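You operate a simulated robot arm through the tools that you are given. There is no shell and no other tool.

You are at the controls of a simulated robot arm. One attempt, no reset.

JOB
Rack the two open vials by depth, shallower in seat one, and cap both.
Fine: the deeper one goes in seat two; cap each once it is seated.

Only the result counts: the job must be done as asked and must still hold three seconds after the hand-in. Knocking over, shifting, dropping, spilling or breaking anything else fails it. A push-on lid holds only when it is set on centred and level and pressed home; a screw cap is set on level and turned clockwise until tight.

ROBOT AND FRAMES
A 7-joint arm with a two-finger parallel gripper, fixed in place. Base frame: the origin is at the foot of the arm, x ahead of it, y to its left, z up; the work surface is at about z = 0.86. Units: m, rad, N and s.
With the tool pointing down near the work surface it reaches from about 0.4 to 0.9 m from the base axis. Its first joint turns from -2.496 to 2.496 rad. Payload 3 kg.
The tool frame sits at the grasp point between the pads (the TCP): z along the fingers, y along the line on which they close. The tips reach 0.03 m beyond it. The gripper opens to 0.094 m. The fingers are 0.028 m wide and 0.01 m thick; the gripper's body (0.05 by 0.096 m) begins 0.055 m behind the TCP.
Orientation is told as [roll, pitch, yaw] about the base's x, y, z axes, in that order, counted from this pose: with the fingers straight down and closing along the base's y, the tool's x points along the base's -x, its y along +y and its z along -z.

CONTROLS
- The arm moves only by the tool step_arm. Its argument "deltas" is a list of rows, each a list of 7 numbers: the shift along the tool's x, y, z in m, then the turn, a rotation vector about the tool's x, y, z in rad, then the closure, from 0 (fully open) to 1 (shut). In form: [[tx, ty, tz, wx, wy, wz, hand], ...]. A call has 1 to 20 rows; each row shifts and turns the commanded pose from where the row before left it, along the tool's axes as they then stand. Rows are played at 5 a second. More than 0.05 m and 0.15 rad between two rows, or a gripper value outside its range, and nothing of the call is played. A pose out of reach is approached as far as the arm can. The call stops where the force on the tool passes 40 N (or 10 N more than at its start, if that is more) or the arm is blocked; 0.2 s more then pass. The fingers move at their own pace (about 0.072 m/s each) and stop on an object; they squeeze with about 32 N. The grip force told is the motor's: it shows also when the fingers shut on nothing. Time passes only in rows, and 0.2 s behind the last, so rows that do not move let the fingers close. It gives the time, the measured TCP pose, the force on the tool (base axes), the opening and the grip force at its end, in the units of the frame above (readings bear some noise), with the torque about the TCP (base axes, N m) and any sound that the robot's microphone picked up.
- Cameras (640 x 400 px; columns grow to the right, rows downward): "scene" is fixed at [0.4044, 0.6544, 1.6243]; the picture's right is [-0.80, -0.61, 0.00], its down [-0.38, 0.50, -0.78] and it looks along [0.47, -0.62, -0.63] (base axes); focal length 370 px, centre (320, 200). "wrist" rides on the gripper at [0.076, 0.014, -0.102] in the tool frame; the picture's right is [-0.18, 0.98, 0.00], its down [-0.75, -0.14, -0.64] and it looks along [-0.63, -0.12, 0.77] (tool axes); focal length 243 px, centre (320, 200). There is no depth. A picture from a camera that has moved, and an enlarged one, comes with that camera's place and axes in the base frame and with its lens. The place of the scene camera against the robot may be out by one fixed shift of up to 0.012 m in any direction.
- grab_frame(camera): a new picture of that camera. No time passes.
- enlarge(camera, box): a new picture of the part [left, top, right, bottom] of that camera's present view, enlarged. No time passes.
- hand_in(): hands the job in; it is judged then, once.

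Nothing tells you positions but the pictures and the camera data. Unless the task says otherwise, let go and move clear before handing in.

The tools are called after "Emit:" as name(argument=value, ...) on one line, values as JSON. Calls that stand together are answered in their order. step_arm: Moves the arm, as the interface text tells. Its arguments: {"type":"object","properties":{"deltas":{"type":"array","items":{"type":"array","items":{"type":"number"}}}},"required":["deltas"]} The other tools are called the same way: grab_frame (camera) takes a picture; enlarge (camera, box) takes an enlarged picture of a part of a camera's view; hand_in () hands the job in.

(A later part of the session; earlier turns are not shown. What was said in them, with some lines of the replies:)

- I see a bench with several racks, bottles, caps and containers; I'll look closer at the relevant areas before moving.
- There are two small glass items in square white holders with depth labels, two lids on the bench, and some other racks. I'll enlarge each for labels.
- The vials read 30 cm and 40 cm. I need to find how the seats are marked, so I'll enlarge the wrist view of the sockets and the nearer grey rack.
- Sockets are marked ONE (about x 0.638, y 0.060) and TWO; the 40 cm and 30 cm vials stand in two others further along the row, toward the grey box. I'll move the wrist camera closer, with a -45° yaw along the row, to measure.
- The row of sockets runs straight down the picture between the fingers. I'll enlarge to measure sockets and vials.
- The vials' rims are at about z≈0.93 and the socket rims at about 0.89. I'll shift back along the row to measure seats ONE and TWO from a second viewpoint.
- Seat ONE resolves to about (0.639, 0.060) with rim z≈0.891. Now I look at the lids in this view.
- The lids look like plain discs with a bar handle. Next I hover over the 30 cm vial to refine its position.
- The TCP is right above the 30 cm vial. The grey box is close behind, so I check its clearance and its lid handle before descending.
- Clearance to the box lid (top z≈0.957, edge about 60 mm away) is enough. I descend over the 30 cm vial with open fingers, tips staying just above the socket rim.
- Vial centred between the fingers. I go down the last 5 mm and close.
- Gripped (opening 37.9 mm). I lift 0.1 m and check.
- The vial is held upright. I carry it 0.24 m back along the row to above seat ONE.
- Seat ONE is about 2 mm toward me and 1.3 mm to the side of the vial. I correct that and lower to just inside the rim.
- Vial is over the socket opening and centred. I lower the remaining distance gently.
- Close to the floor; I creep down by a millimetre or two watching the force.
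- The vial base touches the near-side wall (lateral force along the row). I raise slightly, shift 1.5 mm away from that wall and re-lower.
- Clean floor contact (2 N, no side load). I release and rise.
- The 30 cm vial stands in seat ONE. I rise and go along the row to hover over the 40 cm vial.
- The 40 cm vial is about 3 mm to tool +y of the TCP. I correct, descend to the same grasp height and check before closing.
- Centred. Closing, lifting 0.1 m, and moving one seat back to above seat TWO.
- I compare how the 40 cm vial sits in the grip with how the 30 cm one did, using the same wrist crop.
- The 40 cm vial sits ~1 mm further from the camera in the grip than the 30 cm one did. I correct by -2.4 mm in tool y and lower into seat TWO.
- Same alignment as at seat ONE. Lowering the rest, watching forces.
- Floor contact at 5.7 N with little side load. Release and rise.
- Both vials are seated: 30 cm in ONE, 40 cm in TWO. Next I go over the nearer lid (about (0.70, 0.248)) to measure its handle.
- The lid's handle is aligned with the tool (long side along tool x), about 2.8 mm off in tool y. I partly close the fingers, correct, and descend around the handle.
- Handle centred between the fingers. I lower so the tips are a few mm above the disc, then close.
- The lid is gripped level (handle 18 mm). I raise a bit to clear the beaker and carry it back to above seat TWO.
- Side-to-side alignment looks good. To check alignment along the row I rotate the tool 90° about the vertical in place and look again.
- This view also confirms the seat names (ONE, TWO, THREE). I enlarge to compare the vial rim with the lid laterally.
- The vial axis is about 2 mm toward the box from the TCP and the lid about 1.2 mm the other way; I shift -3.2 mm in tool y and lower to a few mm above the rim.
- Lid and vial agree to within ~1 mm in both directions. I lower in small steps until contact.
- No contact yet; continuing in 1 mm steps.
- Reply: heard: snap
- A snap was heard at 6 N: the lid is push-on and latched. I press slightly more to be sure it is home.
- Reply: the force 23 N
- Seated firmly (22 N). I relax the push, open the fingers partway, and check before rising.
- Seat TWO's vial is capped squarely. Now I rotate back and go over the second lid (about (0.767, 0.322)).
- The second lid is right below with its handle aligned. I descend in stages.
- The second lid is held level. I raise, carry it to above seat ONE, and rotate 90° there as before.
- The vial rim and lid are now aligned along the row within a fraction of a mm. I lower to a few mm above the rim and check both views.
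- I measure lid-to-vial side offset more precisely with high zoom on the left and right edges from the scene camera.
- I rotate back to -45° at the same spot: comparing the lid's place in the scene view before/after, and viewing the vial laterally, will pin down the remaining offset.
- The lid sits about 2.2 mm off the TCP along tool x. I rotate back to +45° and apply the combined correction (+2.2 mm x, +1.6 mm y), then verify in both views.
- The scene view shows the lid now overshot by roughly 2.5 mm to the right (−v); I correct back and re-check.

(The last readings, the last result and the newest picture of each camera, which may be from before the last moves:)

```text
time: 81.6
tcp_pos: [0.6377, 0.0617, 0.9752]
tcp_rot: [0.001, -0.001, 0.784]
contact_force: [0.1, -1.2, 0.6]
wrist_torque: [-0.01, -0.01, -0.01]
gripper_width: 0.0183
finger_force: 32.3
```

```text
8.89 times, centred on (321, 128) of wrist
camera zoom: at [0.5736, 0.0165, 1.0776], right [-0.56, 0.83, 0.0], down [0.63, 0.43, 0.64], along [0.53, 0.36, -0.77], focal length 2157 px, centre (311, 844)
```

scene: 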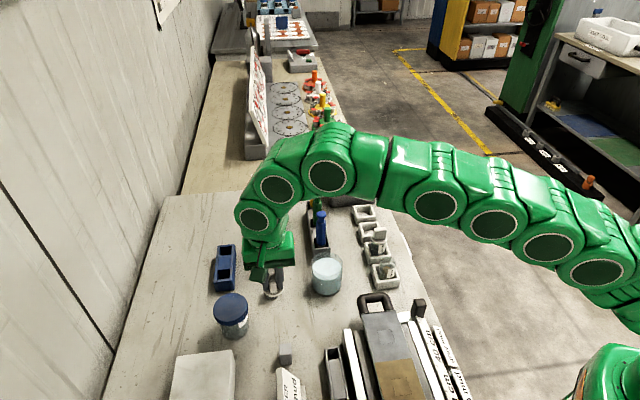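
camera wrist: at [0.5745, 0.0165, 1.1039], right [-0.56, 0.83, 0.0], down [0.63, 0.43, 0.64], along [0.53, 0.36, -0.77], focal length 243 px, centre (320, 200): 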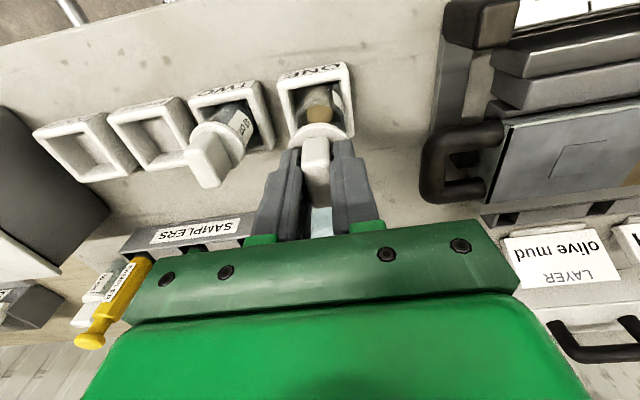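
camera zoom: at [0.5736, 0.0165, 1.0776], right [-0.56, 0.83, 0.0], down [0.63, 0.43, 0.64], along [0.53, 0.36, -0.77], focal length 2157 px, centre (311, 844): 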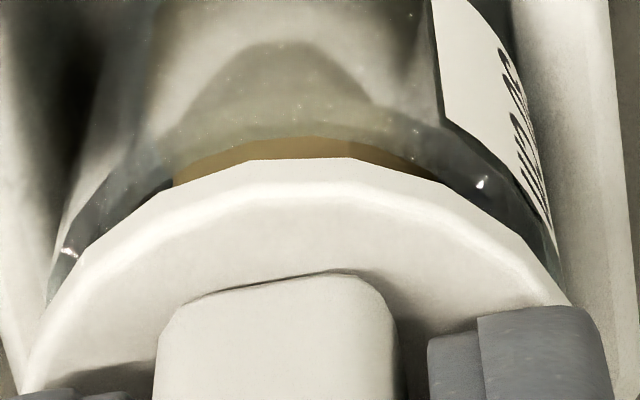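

Now lid and vial agree in both views (scene centre ≈501 vs ≈500 px; wrist 308 vs 308 px). I lower gradually and re-check just before contact.

Emit:
step_arm(deltas=[[0, 0, 0.002, 0, 0, 0, 1], [0, 0, 0.002, 0, 0, 0, 1], [0, 0, 0.002, 0, 0, 0, 1], [0, 0, 0, 0, 0, 0, 1], [0, 0, 0, 0, 0, 0, 1]])

Emit:
enlarge(camera="scene", box=[369, 253, 385, 269])

Emit:
enlarge(camera="scene", box=[385, 253, 401, 269])

Emit:
enlarge(camera="wrist", box=[290, 105, 352, 150])

```text
time: 82.8
tcp_pos: [0.6378, 0.0617, 0.969]
tcp_rot: [-0.001, 0.0, 0.786]
contact_force: [0.3, -0.5, -0.6]
wrist_torque: [0.04, 0.02, 0.01]
gripper_width: 0.0184
finger_force: 31.7
```

```text
16.00 times, centred on (377, 261) of scene
camera zoom: at [0.4044, 0.6544, 1.6243], right [-0.8, -0.61, 0.0], down [-0.38, 0.5, -0.78], along [0.47, -0.62, -0.63], focal length 5912 px, centre (-592, -776)
```

zoom: 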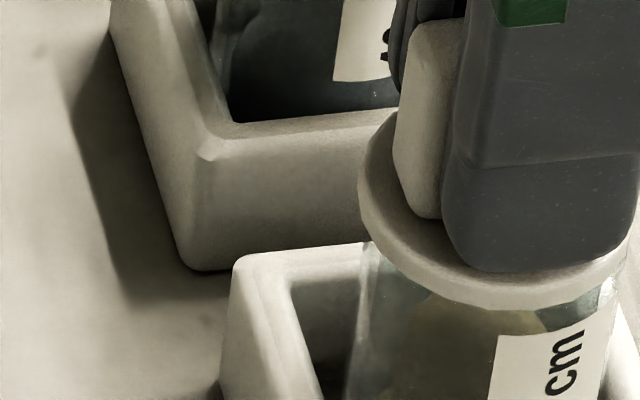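

```text
16.00 times, centred on (393, 261) of scene
camera zoom: at [0.4044, 0.6544, 1.6243], right [-0.8, -0.61, 0.0], down [-0.38, 0.5, -0.78], along [0.47, -0.62, -0.63], focal length 5912 px, centre (-848, -776)
```

zoom: 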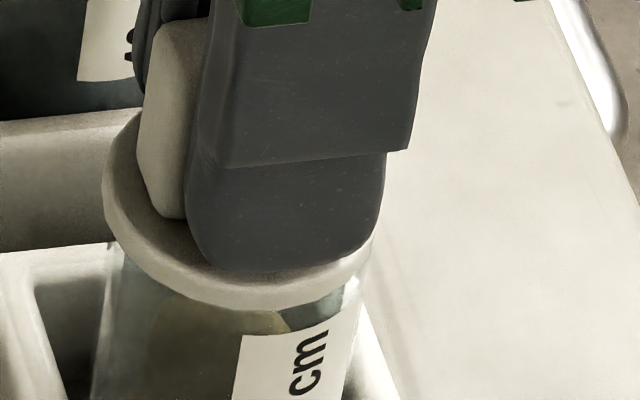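

```text
8.89 times, centred on (321, 128) of wrist
camera zoom: at [0.5736, 0.0171, 1.0715], right [-0.56, 0.83, 0.0], down [0.63, 0.43, 0.64], along [0.53, 0.36, -0.77], focal length 2157 px, centre (311, 844)
```

zoom: 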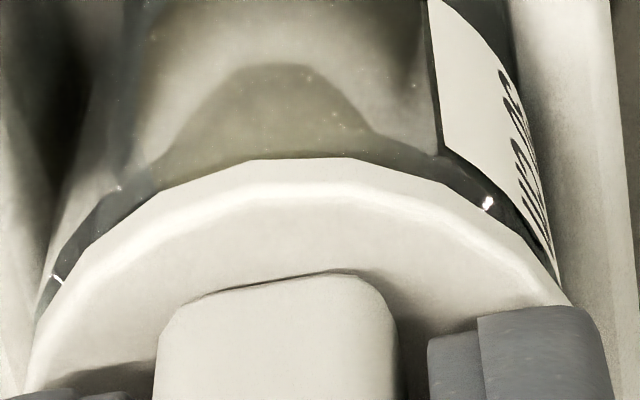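

Well centred on both sides. Lowering 1 mm at a time until it snaps.

Emit:
step_arm(deltas=[[0, 0, 0.001, 0, 0, 0, 1], [0, 0, 0.001, 0, 0, 0, 1], [0, 0, 0, 0, 0, 0, 1]])

Emit:
step_arm(deltas=[[0, 0, 0.001, 0, 0, 0, 1], [0, 0, 0, 0, 0, 0, 1]])

Emit:
step_arm(deltas=[[0, 0, 0.001, 0, 0, 0, 1], [0, 0, 0, 0, 0, 0, 1]])

Emit:
step_arm(deltas=[[0, 0, 0.001, 0, 0, 0, 1], [0, 0, 0, 0, 0, 0, 1]])

```text
time: 83.6
tcp_pos: [0.6371, 0.0621, 0.9666]
tcp_rot: [-0.001, -0.001, 0.784]
contact_force: [-0.2, -0.1, 0.5]
wrist_torque: [0.0, -0.02, 0.01]
gripper_width: 0.0181
finger_force: 32.1
```

```text
time: 84.2
tcp_pos: [0.6371, 0.0615, 0.965]
tcp_rot: [0.0, -0.002, 0.786]
contact_force: [-0.3, 0.5, 0.6]
wrist_torque: [-0.03, -0.01, -0.01]
gripper_width: 0.0181
finger_force: 32.1
```

```text
time: 84.8
tcp_pos: [0.6374, 0.061, 0.9644]
tcp_rot: [0.0, -0.001, 0.786]
contact_force: [-0.2, 0.3, -1.0]
wrist_torque: [-0.01, -0.01, 0.01]
gripper_width: 0.0181
finger_force: 32.0
```

```text
time: 85.4
tcp_pos: [0.6376, 0.0615, 0.9637]
tcp_rot: [0.002, 0.0, 0.784]
contact_force: [0.3, 0.3, 0.1]
wrist_torque: [0.01, 0.07, -0.01]
gripper_width: 0.0184
finger_force: 32.6
```

Emit:
step_arm(deltas=[[0, 0, 0.001, 0, 0, 0, 1], [0, 0, 0, 0, 0, 0, 1]])

```text
time: 86.0
tcp_pos: [0.6373, 0.0615, 0.963]
tcp_rot: [-0.001, -0.001, 0.784]
contact_force: [-1.3, -1.4, 12.4]
wrist_torque: [-0.06, 0.08, -0.01]
gripper_width: 0.0182
finger_force: 32.1
heard: snap
```

Snap heard. One slight extra press, then relax, open and rise.

Emit:
step_arm(deltas=[[0, 0, 0.0007, 0, 0, 0, 1], [0, 0, 0, 0, 0, 0, 1]])

Emit:
step_arm(deltas=[[0, 0, -0.001, 0, 0, 0, 1], [0, 0, 0, 0, 0, 0, 0.7], [0, 0, 0, 0, 0, 0, 0.5], [0, 0, 0, 0, 0, 0, 0.5], [0, 0, 0, 0, 0, 0, 0.5]])

Emit:
step_arm(deltas=[[0, 0, -0.01, 0, 0, 0, 0.5], [0, 0, -0.03, 0, 0, 0, 0.5], [0, 0, -0.04, 0, 0, 0, 0.5], [0, 0, 0, 0, 0, 0, 0.5], [0, 0, 0, 0, 0, 0, 0.5]])

Emit:
enlarge(camera="scene", box=[340, 200, 420, 290])

Emit:
enlarge(camera="wrist", box=[180, 30, 400, 180])

```text
time: 86.6
tcp_pos: [0.6377, 0.0621, 0.9626]
tcp_rot: [-0.002, -0.002, 0.784]
contact_force: [-1.5, -2.3, 33.7]
wrist_torque: [-0.08, 0.14, -0.02]
gripper_width: 0.0181
finger_force: 32.2
```

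```text
time: 87.8
tcp_pos: [0.6378, 0.0613, 0.9636]
tcp_rot: [-0.001, 0.0, 0.785]
contact_force: [-0.3, -0.6, 0.1]
wrist_torque: [0.01, -0.01, -0.02]
gripper_width: 0.0469
finger_force: 0.0
```

```text
time: 89.0
tcp_pos: [0.6361, 0.0603, 1.0437]
tcp_rot: [0.0, -0.001, 0.786]
contact_force: [-0.4, -0.3, -0.1]
wrist_torque: [0.0, -0.02, 0.02]
gripper_width: 0.0471
finger_force: 0.0
```

```text
4.44 times, centred on (380, 245) of scene
camera zoom: at [0.4044, 0.6544, 1.6243], right [-0.8, -0.61, 0.0], down [-0.38, 0.5, -0.78], along [0.47, -0.62, -0.63], focal length 1642 px, centre (53, 0)
```

zoom: 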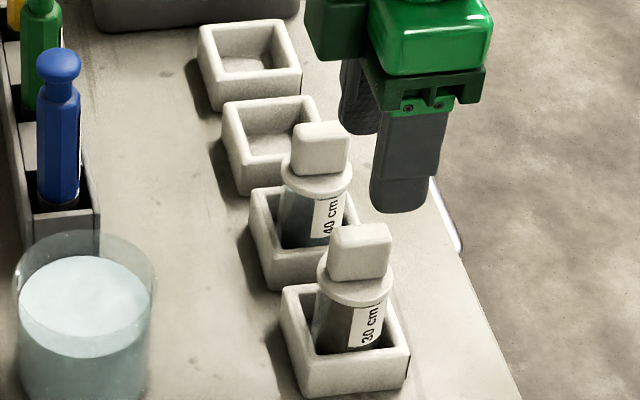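

```text
2.67 times, centred on (290, 105) of wrist
camera zoom: at [0.5716, 0.0155, 1.1463], right [-0.56, 0.83, 0.0], down [0.63, 0.43, 0.64], along [0.53, 0.36, -0.77], focal length 647 px, centre (400, 453)
```

zoom: 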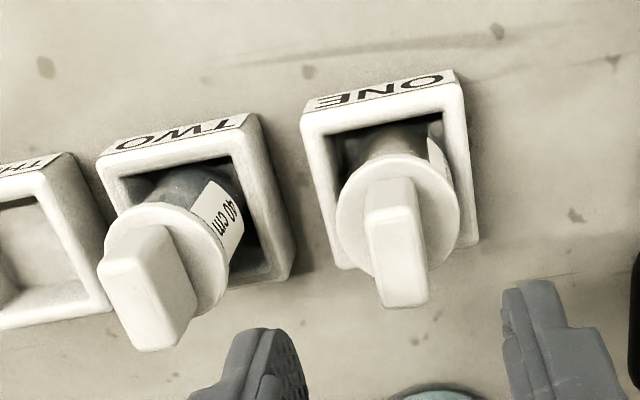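

Both vials are capped. I inspect both lids closely for centring and level.

Emit:
enlarge(camera="scene", box=[365, 222, 397, 248])

Emit:
enlarge(camera="scene", box=[370, 245, 402, 275])

Emit:
enlarge(camera="wrist", box=[210, 70, 280, 150])

Emit:
enlarge(camera="wrist", box=[285, 60, 355, 140])

```text
15.38 times, centred on (381, 235) of scene
camera zoom: at [0.4044, 0.6544, 1.6243], right [-0.8, -0.61, 0.0], down [-0.38, 0.5, -0.78], along [0.47, -0.62, -0.63], focal length 5685 px, centre (-618, -338)
```

zoom: 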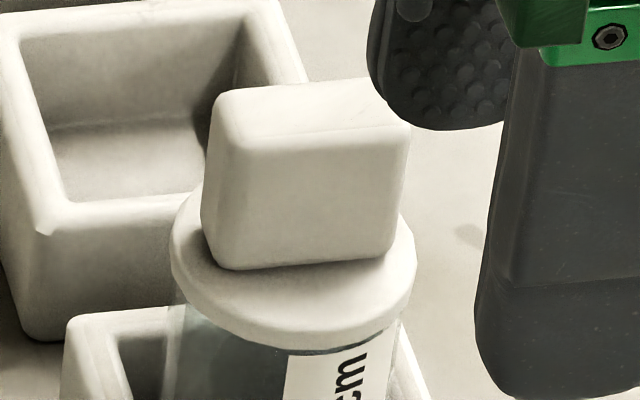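

```text
13.33 times, centred on (386, 260) of scene
camera zoom: at [0.4044, 0.6544, 1.6243], right [-0.8, -0.61, 0.0], down [-0.38, 0.5, -0.78], along [0.47, -0.62, -0.63], focal length 4927 px, centre (-560, -600)
```

zoom: 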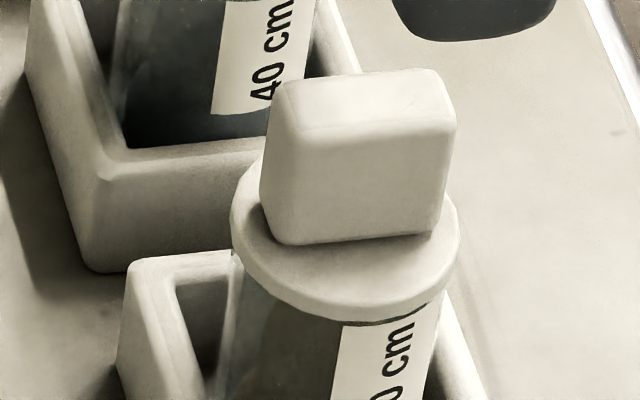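

```text
5.00 times, centred on (245, 110) of wrist
camera zoom: at [0.5716, 0.0155, 1.1463], right [-0.56, 0.83, 0.0], down [0.63, 0.43, 0.64], along [0.53, 0.36, -0.77], focal length 1213 px, centre (695, 650)
```

zoom: 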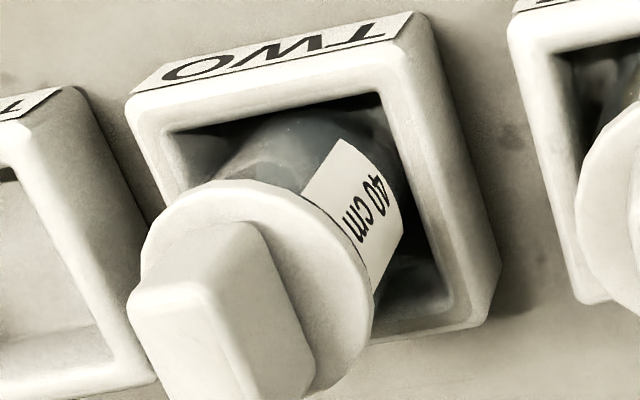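

```text
5.00 times, centred on (320, 100) of wrist
camera zoom: at [0.5716, 0.0155, 1.1463], right [-0.56, 0.83, 0.0], down [0.63, 0.43, 0.64], along [0.53, 0.36, -0.77], focal length 1213 px, centre (320, 700)
```

zoom: 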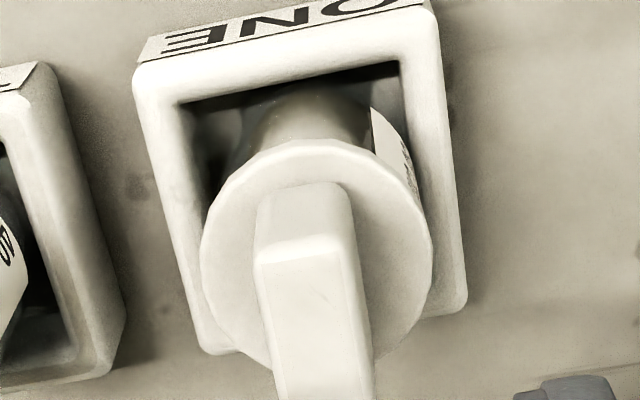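

Both lids are centred and level. I move the arm up and clear, then take a last look at the whole scene.

Emit:
step_arm(deltas=[[0, 0, -0.04, 0, 0, 0, 0.5], [0, 0, -0.04, 0, 0, 0, 0.5], [0, 0, -0.04, 0, 0, 0, 0.5], [0, 0, -0.04, 0, 0, 0, 0.5], [0.03, 0, 0, 0, 0, 0, 0.5], [0.03, 0, 0, 0, 0, 0, 0.5], [0, 0, 0, 0, 0, 0, 0], [0, 0, 0, 0, 0, 0, 0], [0, 0, 0, 0, 0, 0, 0]])

Emit:
grab_frame(camera="scene")

Emit:
grab_frame(camera="wrist")

Emit:
enlarge(camera="scene", box=[340, 200, 420, 290])

```text
time: 91.0
tcp_pos: [0.5947, 0.0168, 1.2015]
tcp_rot: [0.0, 0.0, 0.786]
contact_force: [0.0, 0.1, -0.5]
wrist_torque: [-0.01, 0.01, -0.02]
gripper_width: 0.0939
finger_force: 0.1
```

```text
taken
```

scene: 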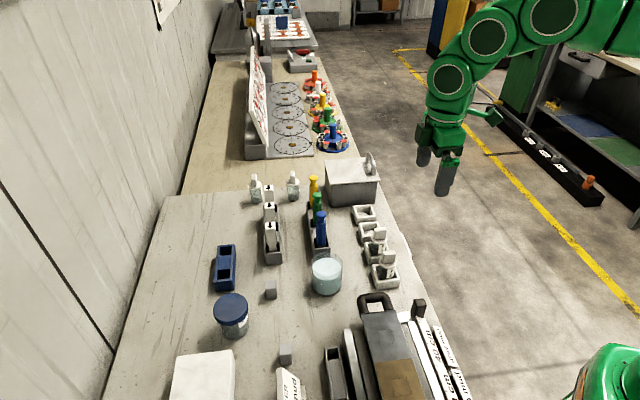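

```text
taken
camera wrist: at [0.53, -0.027, 1.3048], right [-0.56, 0.83, 0.0], down [0.63, 0.43, 0.64], along [0.53, 0.36, -0.77], focal length 243 px, centre (320, 200)
```

wrist: 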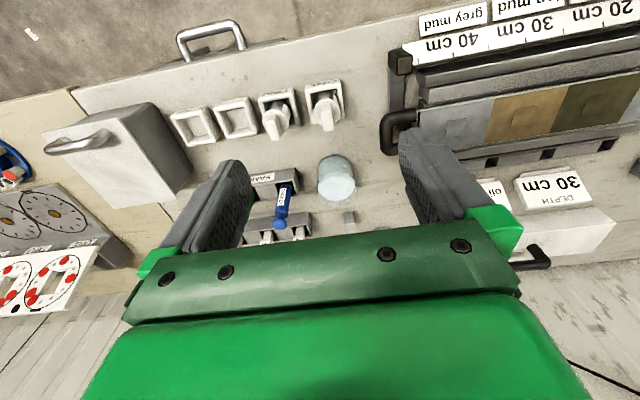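

```text
4.44 times, centred on (380, 245) of scene
camera zoom: at [0.4044, 0.6544, 1.6243], right [-0.8, -0.61, 0.0], down [-0.38, 0.5, -0.78], along [0.47, -0.62, -0.63], focal length 1642 px, centre (53, 0)
```

zoom: 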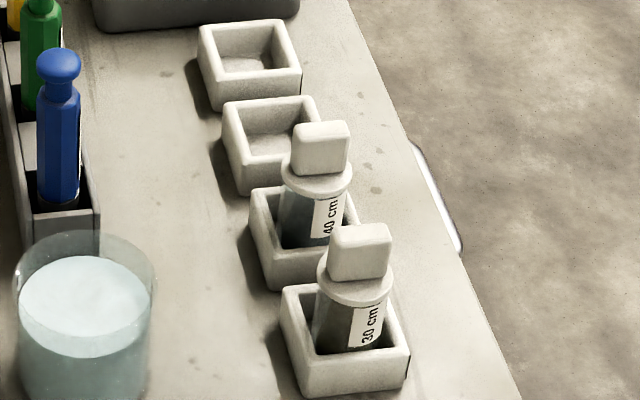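

The 30 cm vial is capped in seat ONE and the 40 cm vial is capped in seat TWO. Everything else looks undisturbed and the arm is clear, so I hand in.

Emit:
hand_in()

```text
The job is handed in.
```

I racked and capped both vials, and handed the job in. The shallower 30 cm vial is in seat ONE and the deeper 40 cm vial is in seat TWO, each capped after it was seated.

- **Lids:** Both are push-on. Each one snapped on, and I then pressed it further, to about 22 N on seat TWO and 34 N on seat ONE. In the last close-up pictures both lids looked centred and level.
- **Seating:** While lowering the 30 cm vial, its base touched the wall of seat ONE with about 9 N of side force. I lifted it slightly, moved it 1.5 mm and set it down again with no side load.
- **Surroundings:** The final pictures showed everything else on the bench undisturbed. The arm was open and clear of the bench before I handed in.

The tool only confirmed that the job was handed in; it gave no verdict.
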